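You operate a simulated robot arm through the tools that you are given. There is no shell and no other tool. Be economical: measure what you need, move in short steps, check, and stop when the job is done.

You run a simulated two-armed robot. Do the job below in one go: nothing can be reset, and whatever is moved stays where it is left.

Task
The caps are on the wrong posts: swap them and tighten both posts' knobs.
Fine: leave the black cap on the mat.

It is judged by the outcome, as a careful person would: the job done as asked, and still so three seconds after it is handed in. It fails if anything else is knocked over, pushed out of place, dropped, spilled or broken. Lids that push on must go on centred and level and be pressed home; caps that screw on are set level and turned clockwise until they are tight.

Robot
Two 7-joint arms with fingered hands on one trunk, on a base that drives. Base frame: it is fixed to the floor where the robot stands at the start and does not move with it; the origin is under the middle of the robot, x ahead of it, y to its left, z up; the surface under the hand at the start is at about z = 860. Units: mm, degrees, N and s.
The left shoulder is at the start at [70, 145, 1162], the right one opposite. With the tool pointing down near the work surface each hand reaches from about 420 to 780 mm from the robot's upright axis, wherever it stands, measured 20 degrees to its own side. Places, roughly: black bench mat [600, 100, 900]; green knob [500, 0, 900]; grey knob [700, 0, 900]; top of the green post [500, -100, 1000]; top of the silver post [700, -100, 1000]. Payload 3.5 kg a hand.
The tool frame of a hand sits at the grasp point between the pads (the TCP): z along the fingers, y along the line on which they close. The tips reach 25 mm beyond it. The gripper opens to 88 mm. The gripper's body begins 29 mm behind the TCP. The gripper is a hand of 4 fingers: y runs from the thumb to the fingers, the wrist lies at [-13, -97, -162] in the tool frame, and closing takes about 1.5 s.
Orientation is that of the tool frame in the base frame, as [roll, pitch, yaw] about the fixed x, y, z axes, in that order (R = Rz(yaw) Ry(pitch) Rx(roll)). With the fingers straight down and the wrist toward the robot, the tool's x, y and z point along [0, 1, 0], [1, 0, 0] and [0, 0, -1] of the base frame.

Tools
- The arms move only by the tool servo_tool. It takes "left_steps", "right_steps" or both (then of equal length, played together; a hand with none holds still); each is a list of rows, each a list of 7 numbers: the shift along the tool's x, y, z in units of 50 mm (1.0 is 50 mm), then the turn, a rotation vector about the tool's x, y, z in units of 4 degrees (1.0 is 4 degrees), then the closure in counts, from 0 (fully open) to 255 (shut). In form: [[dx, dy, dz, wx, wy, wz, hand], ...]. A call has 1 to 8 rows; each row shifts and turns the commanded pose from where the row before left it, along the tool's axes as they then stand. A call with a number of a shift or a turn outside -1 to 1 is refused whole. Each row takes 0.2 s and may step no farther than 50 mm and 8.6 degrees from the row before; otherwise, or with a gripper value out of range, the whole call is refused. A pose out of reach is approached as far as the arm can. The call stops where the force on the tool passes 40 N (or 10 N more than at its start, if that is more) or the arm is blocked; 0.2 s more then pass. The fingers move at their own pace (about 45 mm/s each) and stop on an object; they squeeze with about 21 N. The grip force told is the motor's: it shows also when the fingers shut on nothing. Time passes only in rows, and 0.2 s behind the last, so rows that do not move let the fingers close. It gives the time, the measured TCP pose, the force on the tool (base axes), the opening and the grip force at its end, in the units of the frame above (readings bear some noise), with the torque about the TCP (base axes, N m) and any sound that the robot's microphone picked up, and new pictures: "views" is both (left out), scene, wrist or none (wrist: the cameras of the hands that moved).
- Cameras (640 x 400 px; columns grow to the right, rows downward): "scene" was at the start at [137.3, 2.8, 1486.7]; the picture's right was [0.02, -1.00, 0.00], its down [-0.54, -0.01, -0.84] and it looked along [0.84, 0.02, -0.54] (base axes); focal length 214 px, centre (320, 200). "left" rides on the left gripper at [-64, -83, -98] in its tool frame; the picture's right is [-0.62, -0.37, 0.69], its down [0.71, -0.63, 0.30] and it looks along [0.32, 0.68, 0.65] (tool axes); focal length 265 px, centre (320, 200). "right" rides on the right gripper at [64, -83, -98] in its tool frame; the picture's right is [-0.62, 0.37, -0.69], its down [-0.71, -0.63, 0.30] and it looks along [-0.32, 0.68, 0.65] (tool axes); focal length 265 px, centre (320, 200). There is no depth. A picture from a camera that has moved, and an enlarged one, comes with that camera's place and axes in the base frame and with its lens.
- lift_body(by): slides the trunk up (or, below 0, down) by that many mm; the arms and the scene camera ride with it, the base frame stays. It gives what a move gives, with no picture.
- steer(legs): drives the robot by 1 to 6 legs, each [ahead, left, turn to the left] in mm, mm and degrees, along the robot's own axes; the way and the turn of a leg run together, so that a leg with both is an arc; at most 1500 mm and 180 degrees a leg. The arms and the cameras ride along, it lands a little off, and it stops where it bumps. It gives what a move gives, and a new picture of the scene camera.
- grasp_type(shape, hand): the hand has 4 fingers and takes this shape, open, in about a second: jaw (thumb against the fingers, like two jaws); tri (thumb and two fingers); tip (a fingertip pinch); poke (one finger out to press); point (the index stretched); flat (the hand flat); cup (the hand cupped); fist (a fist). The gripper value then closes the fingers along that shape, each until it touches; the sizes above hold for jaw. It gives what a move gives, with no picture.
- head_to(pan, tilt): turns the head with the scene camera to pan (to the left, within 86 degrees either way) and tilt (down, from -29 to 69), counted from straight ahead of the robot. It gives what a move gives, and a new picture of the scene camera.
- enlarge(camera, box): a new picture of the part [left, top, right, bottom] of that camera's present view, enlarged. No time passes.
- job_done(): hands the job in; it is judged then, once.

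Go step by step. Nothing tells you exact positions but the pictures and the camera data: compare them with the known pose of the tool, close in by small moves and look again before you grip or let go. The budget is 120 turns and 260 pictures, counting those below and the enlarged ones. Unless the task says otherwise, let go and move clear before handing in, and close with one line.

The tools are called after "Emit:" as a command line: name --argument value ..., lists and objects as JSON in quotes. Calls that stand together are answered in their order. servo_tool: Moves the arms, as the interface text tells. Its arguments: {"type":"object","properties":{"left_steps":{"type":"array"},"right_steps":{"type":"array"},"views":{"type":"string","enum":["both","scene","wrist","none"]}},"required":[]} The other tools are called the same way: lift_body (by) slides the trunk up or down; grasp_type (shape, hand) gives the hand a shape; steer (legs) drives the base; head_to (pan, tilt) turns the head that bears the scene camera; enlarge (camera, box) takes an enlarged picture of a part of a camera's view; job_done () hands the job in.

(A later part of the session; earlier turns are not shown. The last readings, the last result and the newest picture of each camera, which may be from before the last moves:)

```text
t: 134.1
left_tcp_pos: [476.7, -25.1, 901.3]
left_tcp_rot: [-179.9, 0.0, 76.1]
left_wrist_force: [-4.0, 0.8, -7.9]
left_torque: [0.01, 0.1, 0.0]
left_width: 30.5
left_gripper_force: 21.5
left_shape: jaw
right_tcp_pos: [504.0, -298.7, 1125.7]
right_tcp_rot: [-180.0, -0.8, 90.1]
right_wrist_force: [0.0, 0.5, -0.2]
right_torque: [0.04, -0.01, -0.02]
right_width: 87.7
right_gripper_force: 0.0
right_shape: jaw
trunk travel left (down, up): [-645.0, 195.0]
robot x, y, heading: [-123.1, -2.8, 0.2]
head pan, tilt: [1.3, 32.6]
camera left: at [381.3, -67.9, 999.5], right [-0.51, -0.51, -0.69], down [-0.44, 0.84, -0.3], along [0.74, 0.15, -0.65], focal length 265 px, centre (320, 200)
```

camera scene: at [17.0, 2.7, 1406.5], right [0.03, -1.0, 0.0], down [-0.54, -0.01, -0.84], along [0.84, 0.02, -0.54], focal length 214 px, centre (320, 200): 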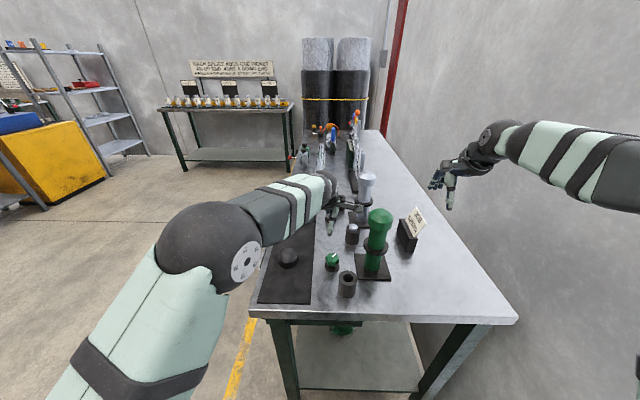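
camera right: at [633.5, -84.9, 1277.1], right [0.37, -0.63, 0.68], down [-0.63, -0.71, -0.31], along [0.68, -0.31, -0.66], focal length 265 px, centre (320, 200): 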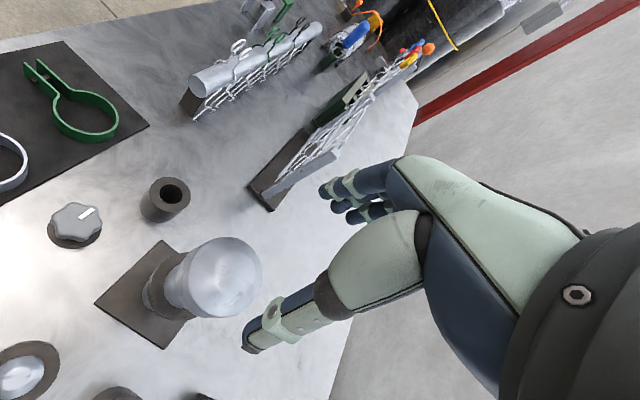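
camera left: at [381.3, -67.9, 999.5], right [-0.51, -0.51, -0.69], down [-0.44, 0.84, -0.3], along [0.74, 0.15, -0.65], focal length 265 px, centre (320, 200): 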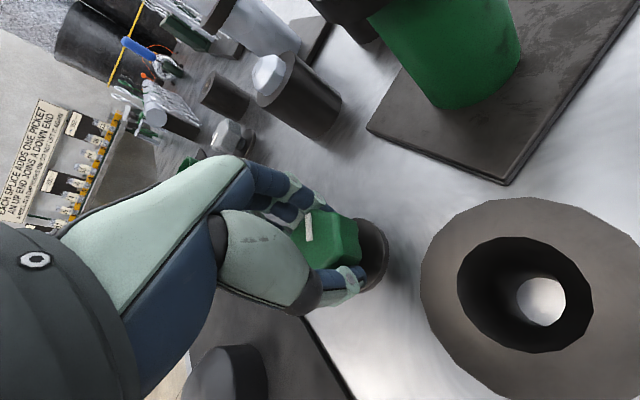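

Good grip (30.5 mm). Turning clockwise in checked segments.

Emit:
servo_tool --left_steps '[[0, 0, 0, 0, 0, 1, 255], [0, 0, 0, 0, 0, 1, 255], [0, 0, 0, 0, 0, 1, 255], [0, 0, 0, 0, 0, 1, 255], [0, 0, 0, 0, 0, 1, 255], [0, 0, 0, 0, 0, 1, 255], [0, 0, 0, 0, 0, 1, 255], [0, 0, 0, 0, 0, 1, 255]]' --views "wrist"

Emit:
servo_tool --left_steps '[[0, 0, 0, 0, 0, 1, 255], [0, 0, 0, 0, 0, 1, 255], [0, 0, 0, 0, 0, 1, 255], [0, 0, 0, 0, 0, 1, 255], [0, 0, 0, 0, 0, 1, 255], [0, 0, 0, 0, 0, 1, 255], [0, 0, 0, 0, 0, 1, 255], [0, 0, 0, 0, 0, 0, 255]]'

```text
t: 135.9
left_tcp_pos: [477.1, -25.2, 902.2]
left_tcp_rot: [-179.9, -0.1, 44.2]
left_wrist_force: [-4.7, 11.9, -15.1]
left_torque: [0.23, 0.14, 0.09]
left_width: 29.4
left_gripper_force: 21.3
left_shape: jaw
right_tcp_pos: [504.5, -295.7, 1126.5]
right_tcp_rot: [-179.9, -0.7, 90.2]
right_wrist_force: [0.7, 0.3, 0.1]
right_torque: [-0.01, -0.02, 0.02]
right_width: 87.9
right_gripper_force: 0.0
right_shape: jaw
trunk travel left (down, up): [-645.0, 195.0]
robot x, y, heading: [-119.1, 1.9, 0.2]
head pan, tilt: [1.3, 32.6]
camera left: at [374.1, -10.4, 1000.2], right [-0.7, -0.17, -0.69], down [0.07, 0.95, -0.3], along [0.71, -0.26, -0.65], focal length 265 px, centre (320, 200)
```

left: 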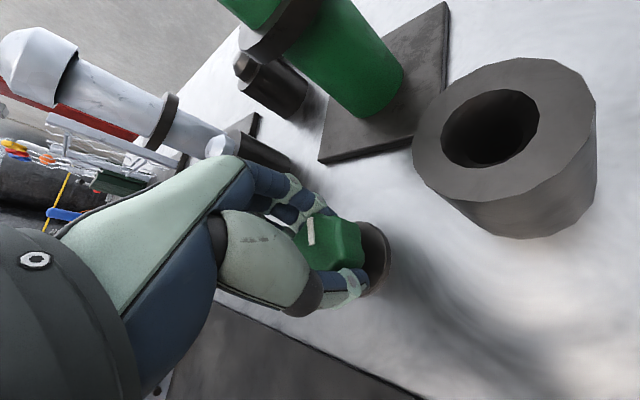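

```text
t: 137.7
left_tcp_pos: [476.8, -26.6, 901.9]
left_tcp_rot: [179.9, 0.0, 16.3]
left_wrist_force: [-1.0, 14.2, -10.8]
left_torque: [0.36, 0.04, 0.09]
left_width: 29.3
left_gripper_force: 20.6
left_shape: jaw
right_tcp_pos: [503.9, -296.9, 1127.6]
right_tcp_rot: [-179.9, -0.8, 90.3]
right_wrist_force: [-0.7, 0.3, -0.6]
right_torque: [0.01, -0.05, 0.01]
right_width: 87.6
right_gripper_force: 0.1
right_shape: jaw
trunk travel left (down, up): [-645.0, 195.0]
robot x, y, heading: [-124.2, 0.0, 0.4]
head pan, tilt: [1.3, 32.6]
camera scene: at [17.8, 6.3, 1406.4], right [0.03, -1.0, 0.0], down [-0.54, -0.02, -0.84], along [0.84, 0.02, -0.54], focal length 214 px, centre (320, 200)
camera left: at [393.2, 37.1, 999.5], right [-0.7, 0.18, -0.69], down [0.51, 0.8, -0.31], along [0.5, -0.57, -0.65], focal length 265 px, centre (320, 200)
```

scene: 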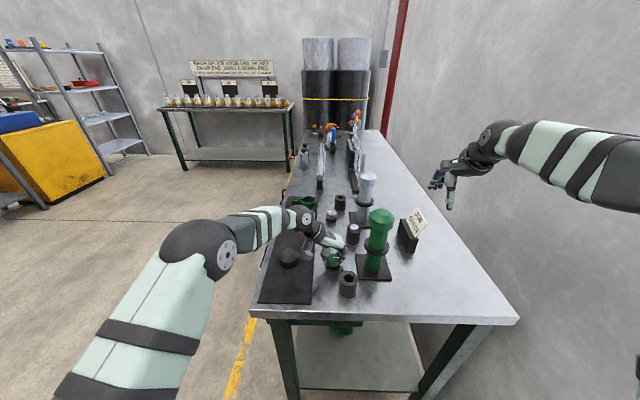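
left: 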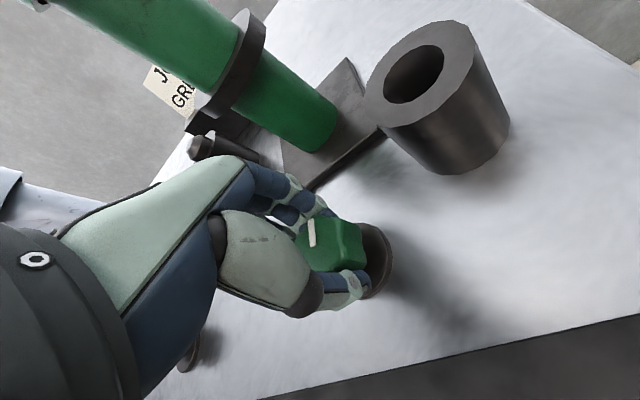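

Knob follows. A small recentre and continuing the stroke.

Emit:
servo_tool --left_steps '[[0.01, -0.03, 0, 0, 0, 1, 255], [0, 0, 0, 0, 0, 1, 255], [0, 0, 0, 0, 0, 1, 255], [0, 0, 0, 0, 0, 1, 255], [0, 0, 0, 0, 0, 1, 255], [0, 0, 0, 0, 0, 1, 255], [0, 0, 0, 0, 0, 1, 255], [0, 0, 0, 0, 0, 0, 255]]' --views "wrist"

```text
t: 139.5
left_tcp_pos: [478.5, -24.3, 901.7]
left_tcp_rot: [179.9, -0.1, -11.8]
left_wrist_force: [1.5, 12.0, -12.6]
left_torque: [0.3, -0.03, 0.04]
left_width: 29.1
left_gripper_force: 20.5
left_shape: jaw
right_tcp_pos: [505.5, -295.9, 1125.7]
right_tcp_rot: [-180.0, -0.8, 90.2]
right_wrist_force: [0.0, -0.1, 0.4]
right_torque: [0.0, 0.01, 0.03]
right_width: 87.7
right_gripper_force: 0.2
right_shape: jaw
trunk travel left (down, up): [-645.0, 195.0]
robot x, y, heading: [-121.7, -0.8, -0.0]
head pan, tilt: [1.3, 32.6]
camera left: at [433.4, 70.8, 999.6], right [-0.53, 0.49, -0.69], down [0.83, 0.47, -0.3], along [0.18, -0.74, -0.65], focal length 265 px, centre (320, 200)
```

left: 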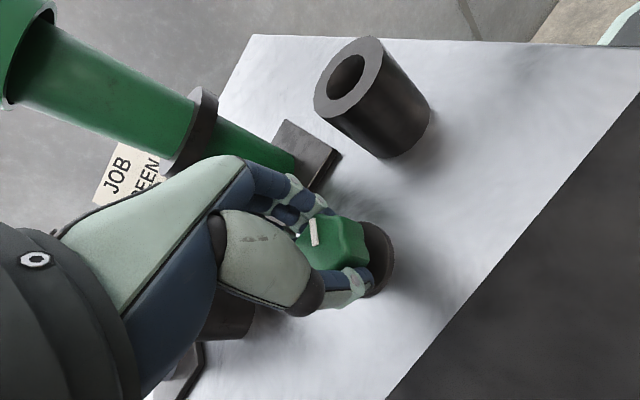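

Emit:
servo_tool --left_steps '[[0, -0.01, 0, 0, 0, 1, 255], [0, 0, 0, 0, 0, 1, 255], [0, 0, 0, 0, 0, 1, 255], [0, 0, 0, 0, 0, 1, 255], [0, 0, 0, 0, 0, 1, 255], [0, 0, 0, 0, 0, 1, 255]]' --views "wrist"

```text
t: 140.9
left_tcp_pos: [448.4, -25.9, 910.8]
left_tcp_rot: [179.9, 0.0, -36.1]
left_wrist_force: [-0.5, -0.1, -0.5]
left_torque: [0.01, 0.02, 0.01]
left_width: 21.2
left_gripper_force: 20.9
left_shape: jaw
left hand out of reach, approached as far as the arm can: row 3, 4, 5, 6
right_tcp_pos: [504.3, -298.2, 1125.4]
right_tcp_rot: [-179.9, -0.9, 90.2]
right_wrist_force: [0.6, -0.2, 0.3]
right_torque: [-0.07, 0.0, 0.08]
right_width: 87.5
right_gripper_force: 0.1
right_shape: jaw
trunk travel left (down, up): [-645.0, 195.0]
robot x, y, heading: [-119.4, 0.1, 0.2]
head pan, tilt: [1.3, 32.6]
camera left: at [446.8, 79.7, 1009.2], right [-0.28, 0.66, -0.69], down [0.95, 0.09, -0.3], along [-0.14, -0.75, -0.65], focal length 265 px, centre (320, 200)
```

left: 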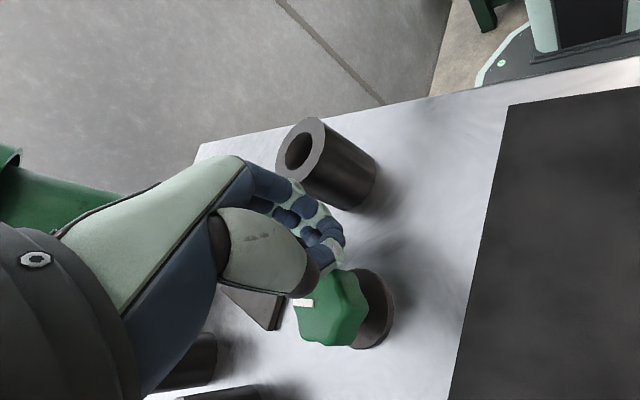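

It hit the reach limit again and slid off, but nothing was hit and the knob turned about 95°. Raising and rewinding.

Emit:
servo_tool --left_steps '[[0, 0, -0.5, 0, 0, 0, 255], [0, 0, -0.7, 0, 0, 0, 255], [0, 0, 0, 0, 0, -1, 60], [0, 0, 0, 0, 0, -1, 60], [0, 0, 0, 0, 0, -1, 60], [0, 0, 0, 0, 0, -1, 60], [0, 0, 0, 0, 0, -1, 60], [0, 0, 0, 0, 0, -1, 60]]' --views "none"

Emit:
servo_tool --left_steps '[[0, 0, 0, 0, 0, -1, 60], [0, 0, 0, 0, 0, -1, 60], [0, 0, 0, 0, 0, -1, 60], [0, 0, 0, 0, 0, -1, 60], [0, 0, 0, 0, 0, -1, 60], [0, 0, 0, 0, 0, -1, 60], [0, 0, 0, 0, 0, -1, 60], [0, 0, 0, 0, 0, -1, 60]]' --views "none"

Emit:
servo_tool --left_steps '[[0, 0, 0, 0, 0, -1, 60], [0, 0, 0, 0, 0, -1, 60], [0, 0, 0, 0, 0, -1, 60], [0, 0, 0, 0, 0, -1, 60], [0, 0, 0, 0, 0, -1, 60], [0, 0, 0, 0, 0, -1, 60], [0, 0, 0, 0, 0, -1, 60], [0, 0, 0, 0, 0, -1, 60]]' --views "none"

Emit:
servo_tool --left_steps '[[0, 0, 0, 0, 0, -1, 60], [0, 0, 0, 0, 0, -1, 60], [0, 0, 0, 0, 0, -1, 60], [0, 0, 0, 0, 0, -1, 60], [0, 0, 0, 0, 0, -1, 60], [0, 0, 0, 0, 0, -1, 60], [0, 0, 0, 0, 0, 0, 60]]' --views "wrist"

```text
t: 142.7
left_tcp_pos: [448.1, -24.8, 970.6]
left_tcp_rot: [-180.0, -0.1, -11.7]
left_wrist_force: [-0.5, -0.3, -0.3]
left_torque: [0.0, 0.0, -0.03]
left_width: 66.9
left_gripper_force: 0.2
left_shape: jaw
right_tcp_pos: [502.8, -299.7, 1128.7]
right_tcp_rot: [179.9, -1.0, 90.2]
right_wrist_force: [-0.4, 0.4, -0.1]
right_torque: [0.01, 0.0, -0.01]
right_width: 87.9
right_gripper_force: 0.1
right_shape: jaw
trunk travel left (down, up): [-645.0, 195.0]
robot x, y, heading: [-122.7, 1.5, 0.1]
head pan, tilt: [1.3, 32.6]
```

```text
t: 144.5
left_tcp_pos: [448.1, -25.1, 971.2]
left_tcp_rot: [179.9, 0.0, 20.2]
left_wrist_force: [0.6, -0.9, -0.2]
left_torque: [0.02, 0.01, 0.0]
left_width: 67.0
left_gripper_force: 0.0
left_shape: jaw
right_tcp_pos: [501.7, -299.2, 1127.6]
right_tcp_rot: [-180.0, -1.0, 90.2]
right_wrist_force: [0.4, 1.1, -0.1]
right_torque: [-0.02, 0.02, -0.03]
right_width: 87.9
right_gripper_force: 0.1
right_shape: jaw
trunk travel left (down, up): [-645.0, 195.0]
robot x, y, heading: [-124.8, -0.1, -0.0]
head pan, tilt: [1.3, 32.6]
```

```text
t: 146.3
left_tcp_pos: [447.3, -25.7, 972.0]
left_tcp_rot: [179.9, 0.0, 52.3]
left_wrist_force: [0.1, -0.9, -0.4]
left_torque: [-0.04, 0.03, 0.0]
left_width: 67.3
left_gripper_force: 0.0
left_shape: jaw
right_tcp_pos: [502.3, -298.1, 1127.3]
right_tcp_rot: [-180.0, -0.9, 90.2]
right_wrist_force: [-0.1, 0.8, 0.5]
right_torque: [-0.02, 0.02, -0.02]
right_width: 87.6
right_gripper_force: 0.0
right_shape: jaw
trunk travel left (down, up): [-645.0, 195.0]
robot x, y, heading: [-121.9, -4.4, 0.1]
head pan, tilt: [1.3, 32.6]
```

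```text
t: 147.9
left_tcp_pos: [449.0, -25.6, 972.6]
left_tcp_rot: [179.9, 0.0, 76.2]
left_wrist_force: [0.0, 0.1, 0.0]
left_torque: [0.02, 0.0, 0.01]
left_width: 67.2
left_gripper_force: 0.0
left_shape: jaw
right_tcp_pos: [502.2, -297.0, 1126.2]
right_tcp_rot: [-180.0, -1.0, 90.2]
right_wrist_force: [-0.4, 0.2, 0.3]
right_torque: [-0.02, -0.03, 0.01]
right_width: 87.9
right_gripper_force: 0.0
right_shape: jaw
trunk travel left (down, up): [-645.0, 195.0]
robot x, y, heading: [-121.2, 2.1, 0.4]
head pan, tilt: [1.3, 32.6]
camera left: at [352.8, -68.2, 1069.6], right [-0.5, -0.51, -0.69], down [-0.44, 0.84, -0.31], along [0.74, 0.15, -0.65], focal length 265 px, centre (320, 200)
```

left: 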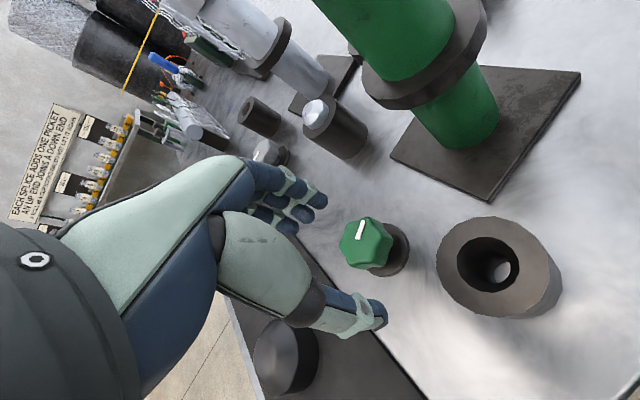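

I want a close look at the green pointer before continuing.

Emit:
enlarge --camera "left" --box '[320, 190, 440, 300]'

Emit:
enlarge --camera "scene" --box '[300, 220, 380, 300]'

```text
3.64 times, centred on (380, 245) of left
camera zoom: at [352.8, -68.2, 1069.6], right [-0.5, -0.51, -0.69], down [-0.44, 0.84, -0.31], along [0.74, 0.15, -0.65], focal length 965 px, centre (102, 36)
```

zoom: 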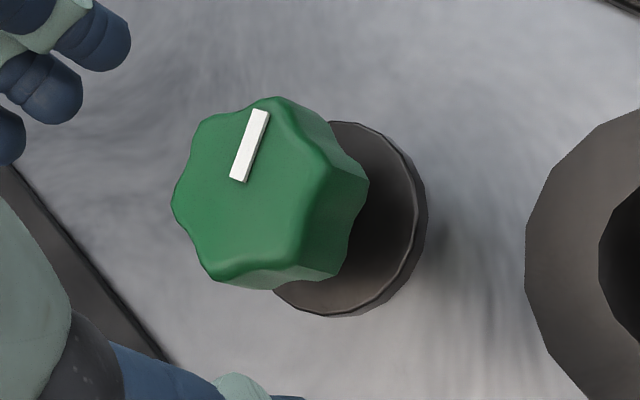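

```text
5.00 times, centred on (340, 260) of scene
camera zoom: at [15.8, 3.0, 1406.6], right [0.03, -1.0, 0.0], down [-0.54, -0.01, -0.84], along [0.84, 0.02, -0.54], focal length 1072 px, centre (220, -100)
```

zoom: 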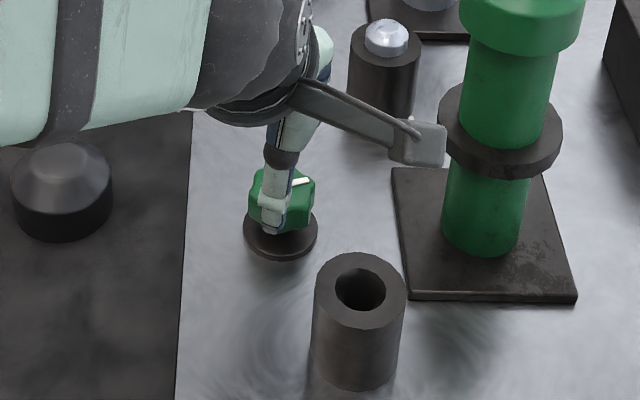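

The out-of-reach drag turned the knob partly back. I'll limit strokes to yaw 76→−12 and redo.

Emit:
servo_tool --left_steps '[[0.08, 0.28, 0.3, 0, 0, 0, 60], [0.07, 0.28, 0.4, 0, 0, 0, 60], [0, 0, 0.4, 0, 0, 0, 60], [0, 0, 0.3, 0, 0, 0, 60], [0, 0, 0, 0, 0, 0, 60], [0, 0, 0, 0, 0, 0, 60]]' --views "wrist"

```text
t: 149.3
left_tcp_pos: [475.8, -25.6, 901.0]
left_tcp_rot: [179.9, 0.0, 76.2]
left_wrist_force: [0.5, 0.2, 0.9]
left_torque: [-0.04, -0.02, -0.04]
left_width: 66.9
left_gripper_force: 0.1
left_shape: jaw
right_tcp_pos: [502.6, -299.3, 1126.9]
right_tcp_rot: [-179.9, -0.9, 90.2]
right_wrist_force: [1.1, -0.3, 0.7]
right_torque: [-0.02, -0.03, 0.01]
right_width: 87.8
right_gripper_force: 0.2
right_shape: jaw
trunk travel left (down, up): [-645.0, 195.0]
robot x, y, heading: [-121.0, -1.5, -0.1]
head pan, tilt: [1.3, 32.6]
camera left: at [381.0, -67.5, 999.2], right [-0.5, -0.51, -0.69], down [-0.44, 0.84, -0.31], along [0.74, 0.15, -0.65], focal length 265 px, centre (320, 200)
```

left: 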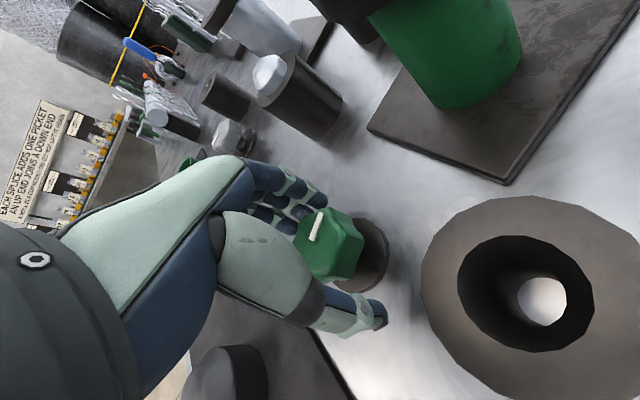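

Emit:
servo_tool --left_steps '[[0.03, 0.03, 0, 0, 0, 0, 60], [0, 0, 0, 0, 0, 0, 255], [0, 0, 0, 0, 0, 0, 255], [0, 0, 0, 0, 0, 0, 255], [0, 0, 0, 0, 0, 0, 255], [0, 0, 0, 0, 0, 0, 255], [0, 0, 0, 0, 0, 0, 255], [0, 0, 0, 0, 0, 0, 255]]' --views "none"

Emit:
servo_tool --left_steps '[[0, 0, 0, 0, 0, 1, 255], [0, 0, 0, 0, 0, 1, 255], [0, 0, 0, 0, 0, 1, 255], [0, 0, 0, 0, 0, 1, 255], [0, 0, 0, 0, 0, 1, 255], [0, 0, 0, 0, 0, 1, 255], [0, 0, 0, 0, 0, 1, 255], [0, 0, 0, 0, 0, 1, 255]]' --views "none"

Emit:
servo_tool --left_steps '[[0, 0, 0, 0, 0, 1, 255], [0, 0, 0, 0, 0, 1, 255], [0, 0, 0, 0, 0, 1, 255], [0, 0, 0, 0, 0, 1, 255], [0, 0, 0, 0, 0, 1, 255], [0, 0, 0, 0, 0, 1, 255], [0, 0, 0, 0, 0, 1, 255], [0, 0, 0, 0, 0, 1, 255]]' --views "wrist"

Emit:
servo_tool --left_steps '[[0, 0, 0, 0, 0, 1, 255], [0, 0, 0, 0, 0, 1, 255], [0, 0, 0, 0, 0, 1, 255], [0, 0, 0, 0, 0, 1, 255], [0, 0, 0, 0, 0, 1, 255], [0, 0, 0, 0, 0, 0, 255]]' --views "wrist"

```text
t: 151.1
left_tcp_pos: [478.4, -25.0, 899.7]
left_tcp_rot: [-179.8, -0.1, 76.1]
left_wrist_force: [-6.6, 1.2, -11.6]
left_torque: [0.01, 0.13, 0.02]
left_width: 29.2
left_gripper_force: 21.5
left_shape: jaw
right_tcp_pos: [503.7, -297.7, 1127.7]
right_tcp_rot: [180.0, -0.9, 90.0]
right_wrist_force: [-0.4, 1.3, 0.0]
right_torque: [0.01, -0.01, 0.01]
right_width: 87.7
right_gripper_force: 0.0
right_shape: jaw
trunk travel left (down, up): [-645.0, 195.0]
robot x, y, heading: [-122.8, -0.9, 0.1]
head pan, tilt: [1.3, 32.6]
```

```text
t: 152.9
left_tcp_pos: [479.0, -24.0, 900.3]
left_tcp_rot: [-180.0, 0.0, 44.1]
left_wrist_force: [-6.1, 5.1, -14.5]
left_torque: [0.06, 0.17, 0.05]
left_width: 28.6
left_gripper_force: 20.8
left_shape: jaw
right_tcp_pos: [503.5, -297.3, 1126.9]
right_tcp_rot: [180.0, -0.7, 90.2]
right_wrist_force: [0.0, -0.7, 0.0]
right_torque: [-0.01, 0.0, 0.01]
right_width: 87.6
right_gripper_force: 0.1
right_shape: jaw
trunk travel left (down, up): [-645.0, 195.0]
robot x, y, heading: [-124.2, 1.4, 0.1]
head pan, tilt: [1.3, 32.6]
```

```text
t: 154.7
left_tcp_pos: [479.7, -22.5, 900.6]
left_tcp_rot: [180.0, 0.0, 12.2]
left_wrist_force: [-2.3, 5.5, -15.9]
left_torque: [0.18, 0.07, 0.03]
left_width: 28.6
left_gripper_force: 20.9
left_shape: jaw
right_tcp_pos: [502.9, -297.8, 1127.1]
right_tcp_rot: [-179.9, -0.8, 90.1]
right_wrist_force: [0.0, -0.1, 0.2]
right_torque: [0.02, 0.02, 0.03]
right_width: 87.7
right_gripper_force: 0.1
right_shape: jaw
trunk travel left (down, up): [-645.0, 195.0]
robot x, y, heading: [-119.8, 1.5, 0.3]
head pan, tilt: [1.3, 32.6]
camera left: at [400.7, 45.9, 998.3], right [-0.68, 0.23, -0.69], down [0.57, 0.77, -0.31], along [0.46, -0.6, -0.65], focal length 265 px, centre (320, 200)
```

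left: 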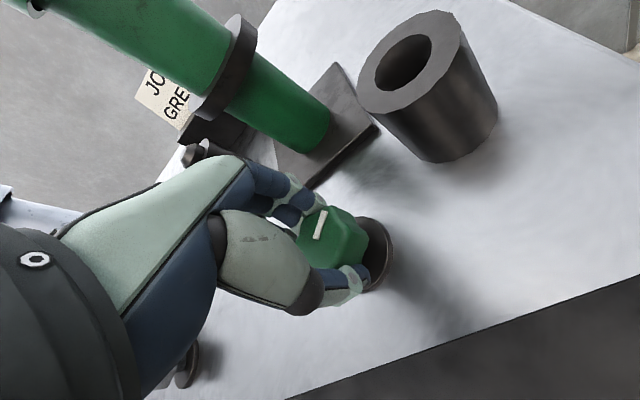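

```text
t: 156.1
left_tcp_pos: [479.5, -23.5, 899.0]
left_tcp_rot: [179.8, 0.0, -7.9]
left_wrist_force: [1.2, 5.2, -12.9]
left_torque: [0.17, -0.03, 0.08]
left_width: 28.3
left_gripper_force: 20.8
left_shape: jaw
right_tcp_pos: [503.9, -296.8, 1126.4]
right_tcp_rot: [-180.0, -0.8, 90.2]
right_wrist_force: [0.3, -0.7, -0.2]
right_torque: [0.0, 0.02, -0.04]
right_width: 87.6
right_gripper_force: 0.0
right_shape: jaw
trunk travel left (down, up): [-645.0, 195.0]
robot x, y, heading: [-122.3, 0.2, 0.3]
head pan, tilt: [1.3, 32.6]
camera left: at [429.0, 69.3, 997.9], right [-0.56, 0.45, -0.69], down [0.79, 0.53, -0.31], along [0.23, -0.72, -0.65], focal length 265 px, centre (320, 200)
```

left: 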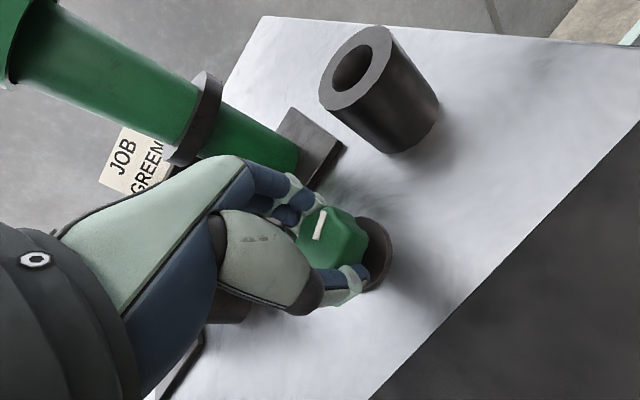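

Clean 84° stroke with the knob following. Releasing and rewinding for the next one.

Emit:
servo_tool --left_steps '[[0, 0, 0, 0, 0, 0, 60], [0, 0, 0, 0, 0, 0, 60], [0, 0, 0, 0, 0, 0, 60], [0, 0, 0, 0, 0, 0, 60], [0, 0, -0.5, 0, 0, 0, 60], [0, 0, -0.5, 0, 0, -1, 60], [0, 0, 0, 0, 0, -1, 60], [0, 0, 0, 0, 0, -1, 60]]' --views "none"

Emit:
servo_tool --left_steps '[[0, 0, 0, 0, 0, -1, 60], [0, 0, 0, 0, 0, -1, 60], [0, 0, 0, 0, 0, -1, 60], [0, 0, 0, 0, 0, -1, 60], [0, 0, 0, 0, 0, -1, 60], [0, 0, 0, 0, 0, -1, 60], [0, 0, 0, 0, 0, -1, 60], [0, 0, 0, 0, 0, -1, 60]]' --views "none"

Emit:
servo_tool --left_steps '[[0, 0, 0, 0, 0, -1, 60], [0, 0, 0, 0, 0, -1, 60], [0, 0, 0, 0, 0, -1, 60], [0, 0, 0, 0, 0, -1, 60], [0, 0, 0, 0, 0, -1, 60], [0, 0, 0, 0, 0, -1, 60], [0, 0, 0, 0, 0, -1, 60], [0, 0, 0, 0, 0, -1, 60]]' --views "none"

Emit:
servo_tool --left_steps '[[0, 0, 0, 0, 0, -1, 60], [0, 0, 0, 0, 0, -1, 60], [0, 0, 0, 0, 0, 0, 60], [0, 0, 0, 0, 0, 0, 60]]' --views "wrist"

```text
t: 157.9
left_tcp_pos: [479.5, -23.9, 952.7]
left_tcp_rot: [180.0, 0.0, 4.3]
left_wrist_force: [1.1, 0.0, 0.2]
left_torque: [0.02, -0.02, 0.0]
left_width: 67.2
left_gripper_force: 0.0
left_shape: jaw
right_tcp_pos: [501.7, -299.1, 1127.3]
right_tcp_rot: [180.0, -1.0, 90.2]
right_wrist_force: [0.0, -0.1, -0.4]
right_torque: [0.0, 0.03, -0.02]
right_width: 88.0
right_gripper_force: 0.0
right_shape: jaw
trunk travel left (down, up): [-645.0, 195.0]
robot x, y, heading: [-125.0, -3.0, -0.0]
head pan, tilt: [1.3, 32.6]
```

```text
t: 159.7
left_tcp_pos: [479.6, -25.4, 952.0]
left_tcp_rot: [179.9, -0.3, 36.3]
left_wrist_force: [0.2, 0.4, 0.2]
left_torque: [-0.01, -0.01, 0.02]
left_width: 67.0
left_gripper_force: 0.2
left_shape: jaw
right_tcp_pos: [502.0, -300.1, 1127.3]
right_tcp_rot: [179.9, -0.9, 90.2]
right_wrist_force: [-1.0, 0.3, 0.2]
right_torque: [-0.01, -0.04, -0.04]
right_width: 87.7
right_gripper_force: 0.1
right_shape: jaw
trunk travel left (down, up): [-645.0, 195.0]
robot x, y, heading: [-122.0, -0.4, 0.2]
head pan, tilt: [1.3, 32.6]
```

```text
t: 161.5
left_tcp_pos: [478.4, -23.0, 950.4]
left_tcp_rot: [179.9, 0.0, 68.2]
left_wrist_force: [-0.2, 0.0, 0.3]
left_torque: [-0.01, -0.03, -0.03]
left_width: 66.8
left_gripper_force: 0.1
left_shape: jaw
right_tcp_pos: [502.5, -298.9, 1127.5]
right_tcp_rot: [-179.9, -0.9, 90.2]
right_wrist_force: [-0.1, -0.7, -0.4]
right_torque: [0.01, -0.04, 0.01]
right_width: 87.7
right_gripper_force: 0.0
right_shape: jaw
trunk travel left (down, up): [-645.0, 195.0]
robot x, y, heading: [-121.5, 0.4, 0.3]
head pan, tilt: [1.3, 32.6]
```

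```text
t: 162.5
left_tcp_pos: [478.7, -23.2, 950.4]
left_tcp_rot: [179.9, 0.0, 76.2]
left_wrist_force: [0.9, -0.6, 0.2]
left_torque: [0.02, -0.01, 0.0]
left_width: 66.8
left_gripper_force: 0.1
left_shape: jaw
right_tcp_pos: [503.1, -298.5, 1127.4]
right_tcp_rot: [180.0, -0.9, 90.1]
right_wrist_force: [-0.9, 0.6, -0.5]
right_torque: [0.02, 0.01, -0.05]
right_width: 87.5
right_gripper_force: 0.1
right_shape: jaw
trunk travel left (down, up): [-645.0, 195.0]
robot x, y, heading: [-121.7, 2.2, 0.2]
head pan, tilt: [1.3, 32.6]
camera left: at [383.5, -66.0, 1049.4], right [-0.5, -0.51, -0.69], down [-0.44, 0.84, -0.31], along [0.74, 0.15, -0.65], focal length 265 px, centre (320, 200)
```

left: 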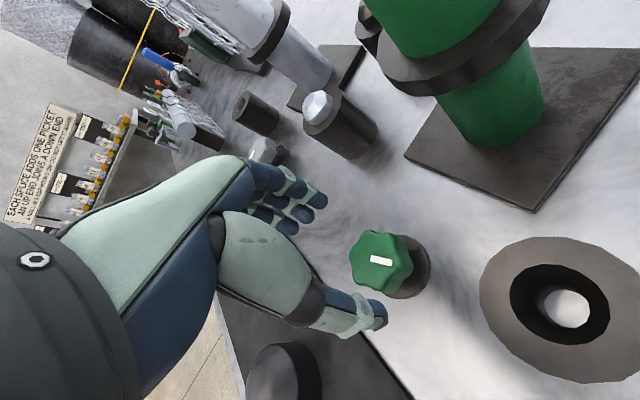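

Pointer now clearly advanced. Descending, gripping and turning another stroke.

Emit:
servo_tool --left_steps '[[-0.02, 0, 0.35, 0, 0, 0, 60], [0, 0, 0.35, 0, 0, 0, 60], [0, 0, 0.27, 0, 0, 0, 60], [0, 0, 0, 0, 0, 0, 255], [0, 0, 0, 0, 0, 0, 255], [0, 0, 0, 0, 0, 0, 255], [0, 0, 0, 0, 0, 0, 255], [0, 0, 0, 0, 0, 0, 255]]' --views "none"

Emit:
servo_tool --left_steps '[[0, 0, 0, 0, 0, 0, 255], [0, 0, 0, 0, 0, 0, 255], [0, 0, 0, 0, 0, 1, 255], [0, 0, 0, 0, 0, 1, 255], [0, 0, 0, 0, 0, 1, 255], [0, 0, 0, 0, 0, 1, 255], [0, 0, 0, 0, 0, 1, 255]]' --views "wrist"

Emit:
servo_tool --left_steps '[[0, 0, 0, 0, 0, 1, 255], [0, 0, 0, 0, 0, 1, 255], [0, 0, 0, 0, 0, 1, 255], [0, 0, 0, 0, 0, 1, 255], [0, 0, 0, 0, 0, 1, 255], [0, 0, 0, 0, 0, 1, 255], [0, 0, 0, 0, 0, 1, 255], [0, 0, 0, 0, 0, 1, 255]]' --views "wrist"

Emit:
servo_tool --left_steps '[[0, 0, 0, 0, 0, 1, 255], [0, 0, 0, 0, 0, 1, 255], [0, 0, 0, 0, 0, 1, 255], [0, 0, 0, 0, 0, 1, 255], [0, 0, 0, 0, 0, 1, 255], [0, 0, 0, 0, 0, 1, 255], [0, 0, 0, 0, 0, 1, 255], [0, 0, 0, 0, 0, 0, 255]]' --views "wrist"

```text
t: 164.3
left_tcp_pos: [476.4, -25.4, 900.9]
left_tcp_rot: [-179.9, 0.1, 76.1]
left_wrist_force: [-4.0, 0.1, -7.1]
left_torque: [-0.01, 0.07, -0.03]
left_width: 31.6
left_gripper_force: 21.0
left_shape: jaw
right_tcp_pos: [503.6, -299.4, 1126.4]
right_tcp_rot: [180.0, -0.9, 90.2]
right_wrist_force: [-0.3, 1.0, -0.6]
right_torque: [0.0, 0.01, 0.0]
right_width: 87.6
right_gripper_force: 0.1
right_shape: jaw
trunk travel left (down, up): [-645.0, 195.0]
robot x, y, heading: [-120.1, -3.2, 0.1]
head pan, tilt: [1.3, 32.6]
```

```text
t: 165.9
left_tcp_pos: [478.8, -23.8, 902.8]
left_tcp_rot: [180.0, 0.0, 56.2]
left_wrist_force: [-7.0, 3.1, -11.9]
left_torque: [0.11, 0.18, 0.06]
left_width: 30.9
left_gripper_force: 20.8
left_shape: jaw
right_tcp_pos: [503.2, -297.9, 1128.0]
right_tcp_rot: [179.9, -0.8, 90.3]
right_wrist_force: [0.2, -0.2, 0.0]
right_torque: [0.01, 0.01, 0.03]
right_width: 87.7
right_gripper_force: 0.1
right_shape: jaw
trunk travel left (down, up): [-645.0, 195.0]
robot x, y, heading: [-121.3, 1.6, 0.3]
head pan, tilt: [1.3, 32.6]
camera left: at [373.8, -30.7, 1000.2], right [-0.65, -0.31, -0.69], down [-0.13, 0.94, -0.3], along [0.75, -0.11, -0.65], focal length 265 px, centre (320, 200)
```

left: 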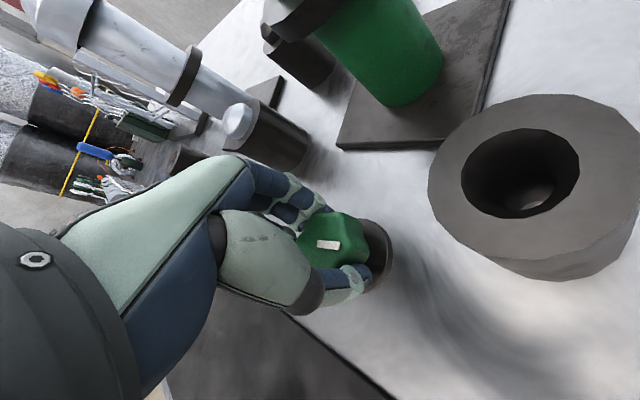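

```text
t: 167.7
left_tcp_pos: [479.1, -23.1, 902.8]
left_tcp_rot: [-180.0, -0.1, 24.1]
left_wrist_force: [-2.6, 4.5, -13.5]
left_torque: [0.18, 0.12, 0.08]
left_width: 30.4
left_gripper_force: 21.0
left_shape: jaw
right_tcp_pos: [504.4, -297.2, 1126.9]
right_tcp_rot: [-179.9, -0.7, 90.2]
right_wrist_force: [0.3, -1.0, -0.3]
right_torque: [0.02, 0.01, 0.03]
right_width: 87.7
right_gripper_force: 0.1
right_shape: jaw
trunk travel left (down, up): [-645.0, 195.0]
robot x, y, heading: [-122.3, -1.4, 0.1]
head pan, tilt: [1.3, 32.6]
camera left: at [387.2, 27.1, 1000.4], right [-0.72, 0.08, -0.69], down [0.39, 0.87, -0.31], along [0.58, -0.49, -0.65], focal length 265 px, centre (320, 200)
```

left: 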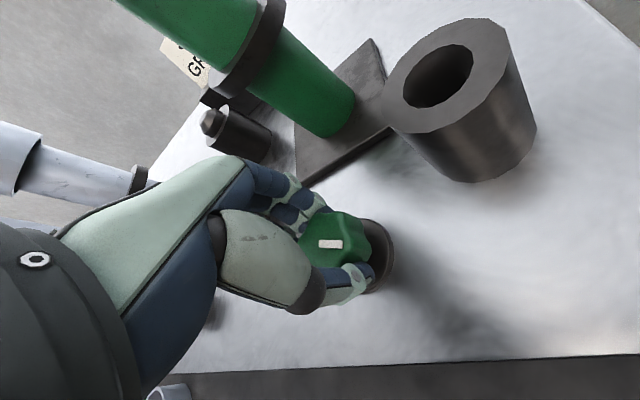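

```text
t: 169.5
left_tcp_pos: [480.1, -23.5, 902.0]
left_tcp_rot: [179.8, 0.0, -3.9]
left_wrist_force: [-0.1, 8.0, -12.8]
left_torque: [0.23, 0.0, 0.1]
left_width: 30.1
left_gripper_force: 20.7
left_shape: jaw
right_tcp_pos: [505.1, -297.3, 1126.0]
right_tcp_rot: [-179.9, -0.8, 90.2]
right_wrist_force: [0.5, 0.0, 0.0]
right_torque: [0.0, 0.06, 0.0]
right_width: 87.8
right_gripper_force: 0.1
right_shape: jaw
trunk travel left (down, up): [-645.0, 195.0]
robot x, y, heading: [-117.8, 0.8, 0.3]
head pan, tilt: [1.3, 32.6]
camera left: at [422.3, 64.6, 1000.2], right [-0.59, 0.41, -0.69], down [0.76, 0.58, -0.31], along [0.28, -0.71, -0.65], focal length 265 px, centre (320, 200)
```

left: 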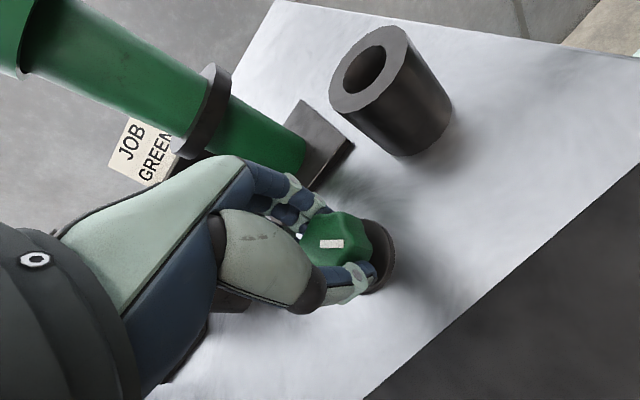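

Still following, torque 0.10 N m. Another release, rewind and stroke.

Emit:
servo_tool --left_steps '[[0, 0, 0, 0, 0, 0, 60], [0, 0, 0, 0, 0, 0, 60], [0, 0, 0, 0, 0, 0, 60], [0, 0, 0, 0, 0, 0, 60], [0, 0, -0.5, 0, 0, 0, 60], [0, 0, -0.5, 0, 0, -1, 60], [0, 0, 0, 0, 0, -1, 60], [0, 0, 0, 0, 0, -1, 60]]' --views "none"

Emit:
servo_tool --left_steps '[[0, 0, 0, 0, 0, -1, 60], [0, 0, 0, 0, 0, -1, 60], [0, 0, 0, 0, 0, -1, 60], [0, 0, 0, 0, 0, -1, 60], [0, 0, 0, 0, 0, -1, 60], [0, 0, 0, 0, 0, -1, 60], [0, 0, 0, 0, 0, -1, 60], [0, 0, 0, 0, 0, -1, 60]]' --views "none"

Emit:
servo_tool --left_steps '[[0, 0, 0, 0, 0, -1, 60], [0, 0, 0, 0, 0, -1, 60], [0, 0, 0, 0, 0, -1, 60], [0, 0, 0, 0, 0, -1, 60], [0, 0, 0, 0, 0, -1, 60], [0, 0, 0, 0, 0, -1, 60], [0, 0, 0, 0, 0, -1, 60], [0, 0, 0, 0, 0, -1, 60]]' --views "none"

Emit:
servo_tool --left_steps '[[0, 0, 0, 0, 0, -1, 60], [0, 0, 0, 0, 0, 0, 60], [0, 0, 0, 0, 0, 0, 60]]' --views "wrist"

```text
t: 171.3
left_tcp_pos: [478.8, -23.6, 953.3]
left_tcp_rot: [180.0, 0.0, 8.3]
left_wrist_force: [0.4, -0.3, 0.7]
left_torque: [0.01, -0.02, -0.01]
left_width: 67.2
left_gripper_force: 0.1
left_shape: jaw
right_tcp_pos: [501.7, -299.0, 1127.7]
right_tcp_rot: [180.0, -0.9, 90.3]
right_wrist_force: [0.1, -0.9, 0.4]
right_torque: [0.01, -0.01, -0.01]
right_width: 87.8
right_gripper_force: 0.1
right_shape: jaw
trunk travel left (down, up): [-645.0, 195.0]
robot x, y, heading: [-121.1, -1.4, 0.4]
head pan, tilt: [1.3, 32.6]
```

```text
t: 173.1
left_tcp_pos: [478.7, -24.2, 953.8]
left_tcp_rot: [179.9, -0.2, 40.4]
left_wrist_force: [-0.6, -0.7, 0.0]
left_torque: [0.01, 0.05, 0.0]
left_width: 66.9
left_gripper_force: 0.0
left_shape: jaw
right_tcp_pos: [501.9, -297.9, 1128.2]
right_tcp_rot: [-180.0, -1.0, 90.1]
right_wrist_force: [-0.8, -0.5, -0.2]
right_torque: [-0.03, 0.01, 0.01]
right_width: 87.5
right_gripper_force: 0.1
right_shape: jaw
trunk travel left (down, up): [-645.0, 195.0]
robot x, y, heading: [-121.6, -1.0, 0.4]
head pan, tilt: [1.3, 32.6]
```

```text
t: 174.9
left_tcp_pos: [477.4, -24.9, 953.6]
left_tcp_rot: [179.8, 0.0, 72.2]
left_wrist_force: [0.3, 0.0, 0.3]
left_torque: [-0.04, 0.01, 0.03]
left_width: 66.9
left_gripper_force: 0.1
left_shape: jaw
right_tcp_pos: [503.0, -298.8, 1127.2]
right_tcp_rot: [-180.0, -1.0, 90.2]
right_wrist_force: [-0.2, 0.6, 0.2]
right_torque: [0.01, -0.01, 0.02]
right_width: 87.3
right_gripper_force: 0.1
right_shape: jaw
trunk travel left (down, up): [-645.0, 195.0]
robot x, y, heading: [-120.8, 0.2, 0.4]
head pan, tilt: [1.3, 32.6]
```

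```text
t: 175.7
left_tcp_pos: [479.6, -20.1, 953.7]
left_tcp_rot: [179.9, 0.5, 76.7]
left_wrist_force: [-0.3, -0.6, 0.4]
left_torque: [0.0, -0.01, 0.02]
left_width: 67.0
left_gripper_force: 0.0
left_shape: jaw
right_tcp_pos: [502.9, -298.3, 1126.4]
right_tcp_rot: [-180.0, -0.9, 90.2]
right_wrist_force: [0.4, -0.2, -0.2]
right_torque: [0.02, -0.01, -0.01]
right_width: 88.1
right_gripper_force: 0.0
right_shape: jaw
trunk travel left (down, up): [-645.0, 195.0]
robot x, y, heading: [-120.9, -0.4, 0.2]
head pan, tilt: [1.3, 32.6]
camera left: at [384.9, -63.0, 1051.9], right [-0.5, -0.52, -0.69], down [-0.45, 0.84, -0.31], along [0.74, 0.15, -0.66], focal length 265 px, centre (320, 200)
```

left: 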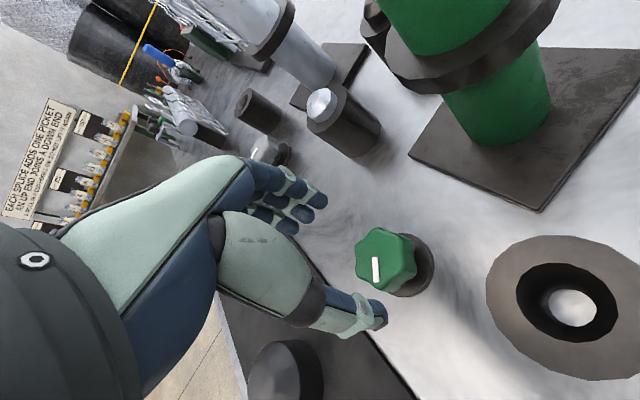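

Emit:
servo_tool --left_steps '[[0, 0, 0.35, 0, 0, 0.5, 60], [0, 0, 0.35, 0, 0, 0, 60], [0, 0, 0.32, 0, 0, 0, 60], [0, 0, 0, 0, 0, 0, 255], [0, 0, 0, 0, 0, 0, 255], [0, 0, 0, 0, 0, 0, 255], [0, 0, 0, 0, 0, 0, 255], [0, 0, 0, 0, 0, 0, 255]]' --views "none"

Emit:
servo_tool --left_steps '[[0, 0, 0, 0, 0, 0, 255], [0, 0, 0, 0, 0, 0, 255], [0, 0, 0, 0, 0, 1, 255], [0, 0, 0, 0, 0, 1, 255], [0, 0, 0, 0, 0, 1, 255], [0, 0, 0, 0, 0, 1, 255], [0, 0, 0, 0, 0, 1, 255]]' --views "wrist"

Emit:
servo_tool --left_steps '[[0, 0, 0, 0, 0, 1, 255], [0, 0, 0, 0, 0, 1, 255], [0, 0, 0, 0, 0, 1, 255], [0, 0, 0, 0, 0, 1, 255], [0, 0, 0, 0, 0, 1, 255], [0, 0, 0, 0, 0, 1, 255], [0, 0, 0, 0, 0, 1, 255], [0, 0, 0, 0, 0, 0, 255]]' --views "wrist"

```text
t: 177.5
left_tcp_pos: [477.9, -24.2, 901.1]
left_tcp_rot: [180.0, 0.0, 74.1]
left_wrist_force: [-4.7, -0.5, -8.3]
left_torque: [-0.01, 0.09, -0.01]
left_width: 30.3
left_gripper_force: 21.4
left_shape: jaw
right_tcp_pos: [502.9, -298.3, 1126.1]
right_tcp_rot: [180.0, -0.8, 90.3]
right_wrist_force: [0.8, 0.0, -0.2]
right_torque: [-0.02, -0.01, 0.01]
right_width: 87.5
right_gripper_force: 0.0
right_shape: jaw
trunk travel left (down, up): [-645.0, 195.0]
robot x, y, heading: [-121.0, -2.4, 0.2]
head pan, tilt: [1.3, 32.6]
```

```text
t: 179.1
left_tcp_pos: [479.8, -23.8, 901.5]
left_tcp_rot: [180.0, 0.0, 54.3]
left_wrist_force: [-3.2, 4.1, -12.4]
left_torque: [0.11, 0.13, 0.14]
left_width: 29.7
left_gripper_force: 21.3
left_shape: jaw
right_tcp_pos: [503.4, -298.0, 1126.6]
right_tcp_rot: [-179.8, -0.7, 90.2]
right_wrist_force: [0.9, 0.2, 0.0]
right_torque: [-0.01, 0.01, -0.03]
right_width: 87.7
right_gripper_force: 0.1
right_shape: jaw
trunk travel left (down, up): [-645.0, 195.0]
robot x, y, heading: [-121.4, -3.9, 0.1]
head pan, tilt: [1.3, 32.6]
camera left: at [375.7, -26.2, 999.3], right [-0.66, -0.29, -0.69], down [-0.09, 0.95, -0.3], along [0.74, -0.14, -0.65], focal length 265 px, centre (320, 200)
```

left: 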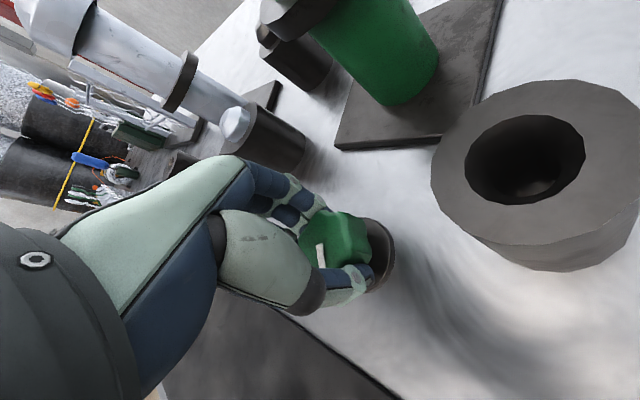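

```text
t: 180.9
left_tcp_pos: [480.6, -23.2, 900.0]
left_tcp_rot: [179.9, 0.0, 26.1]
left_wrist_force: [-0.6, 8.0, -11.9]
left_torque: [0.16, 0.05, 0.1]
left_width: 29.5
left_gripper_force: 20.8
left_shape: jaw
right_tcp_pos: [503.3, -296.9, 1126.9]
right_tcp_rot: [-179.9, -0.8, 90.2]
right_wrist_force: [-0.4, 0.7, -0.1]
right_torque: [-0.01, -0.03, 0.01]
right_width: 87.8
right_gripper_force: 0.2
right_shape: jaw
trunk travel left (down, up): [-645.0, 195.0]
robot x, y, heading: [-123.8, -1.8, 0.4]
head pan, tilt: [1.3, 32.6]
camera left: at [386.7, 23.3, 998.9], right [-0.72, 0.06, -0.69], down [0.36, 0.88, -0.31], along [0.59, -0.47, -0.65], focal length 265 px, centre (320, 200)
```

left: 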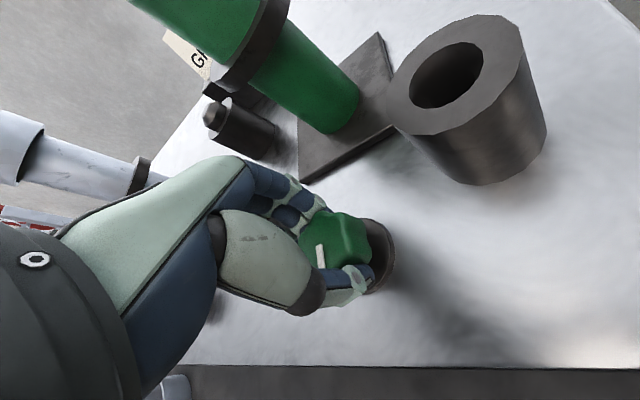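

Emit:
servo_tool --left_steps '[[0, 0, 0, 0, 0, 1, 255], [0, 0, 0, 0, 0, 1, 255], [0, 0, 0, 0, 0, 1, 255], [0, 0, 0, 0, 0, 1, 255], [0, 0, 0, 0, 0, 0, 255]]' --views "none"

Emit:
servo_tool --left_steps '[[0, 0, 0, 0, 0, 1, 255], [0, 0, 0, 0, 0, 1, 255], [0, 0, 0, 0, 0, 1, 255], [0, 0, 0, 0, 0, 1, 255], [0, 0, 0, 0, 0, 0, 255]]' --views "wrist"

```text
t: 182.1
left_tcp_pos: [480.1, -22.3, 899.7]
left_tcp_rot: [179.9, -0.1, 10.2]
left_wrist_force: [5.0, 5.0, -8.4]
left_torque: [0.21, -0.04, 0.37]
left_width: 29.1
left_gripper_force: 20.7
left_shape: jaw
right_tcp_pos: [503.4, -298.5, 1125.4]
right_tcp_rot: [-179.9, -0.9, 90.2]
right_wrist_force: [-0.2, 0.2, -1.5]
right_torque: [0.01, -0.02, 0.03]
right_width: 87.8
right_gripper_force: 0.0
right_shape: jaw
trunk travel left (down, up): [-645.0, 195.0]
robot x, y, heading: [-123.9, 1.1, 0.0]
head pan, tilt: [1.3, 32.6]
```

```text
t: 183.3
left_tcp_pos: [479.9, -24.2, 900.7]
left_tcp_rot: [179.9, 0.0, -5.9]
left_wrist_force: [1.2, 4.7, -13.2]
left_torque: [0.26, -0.05, 0.41]
left_width: 28.1
left_gripper_force: 21.0
left_shape: jaw
right_tcp_pos: [504.9, -298.5, 1127.2]
right_tcp_rot: [-179.9, -0.8, 90.2]
right_wrist_force: [1.1, 0.4, -0.1]
right_torque: [-0.03, 0.0, 0.0]
right_width: 87.6
right_gripper_force: 0.1
right_shape: jaw
trunk travel left (down, up): [-645.0, 195.0]
robot x, y, heading: [-125.2, 1.6, 0.5]
head pan, tilt: [1.3, 32.6]
camera left: at [425.8, 66.1, 997.9], right [-0.58, 0.43, -0.69], down [0.77, 0.55, -0.31], along [0.25, -0.71, -0.65], focal length 265 px, centre (320, 200)
```

left: 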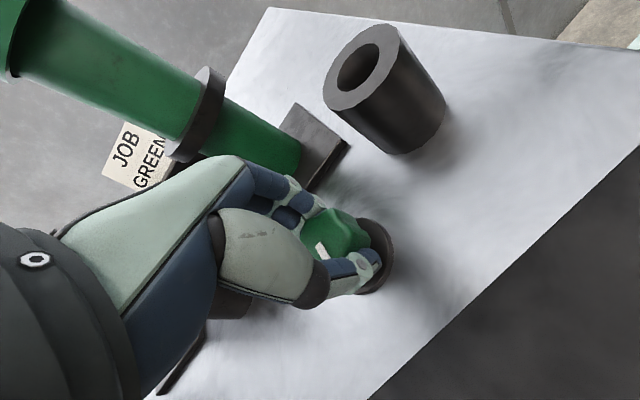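

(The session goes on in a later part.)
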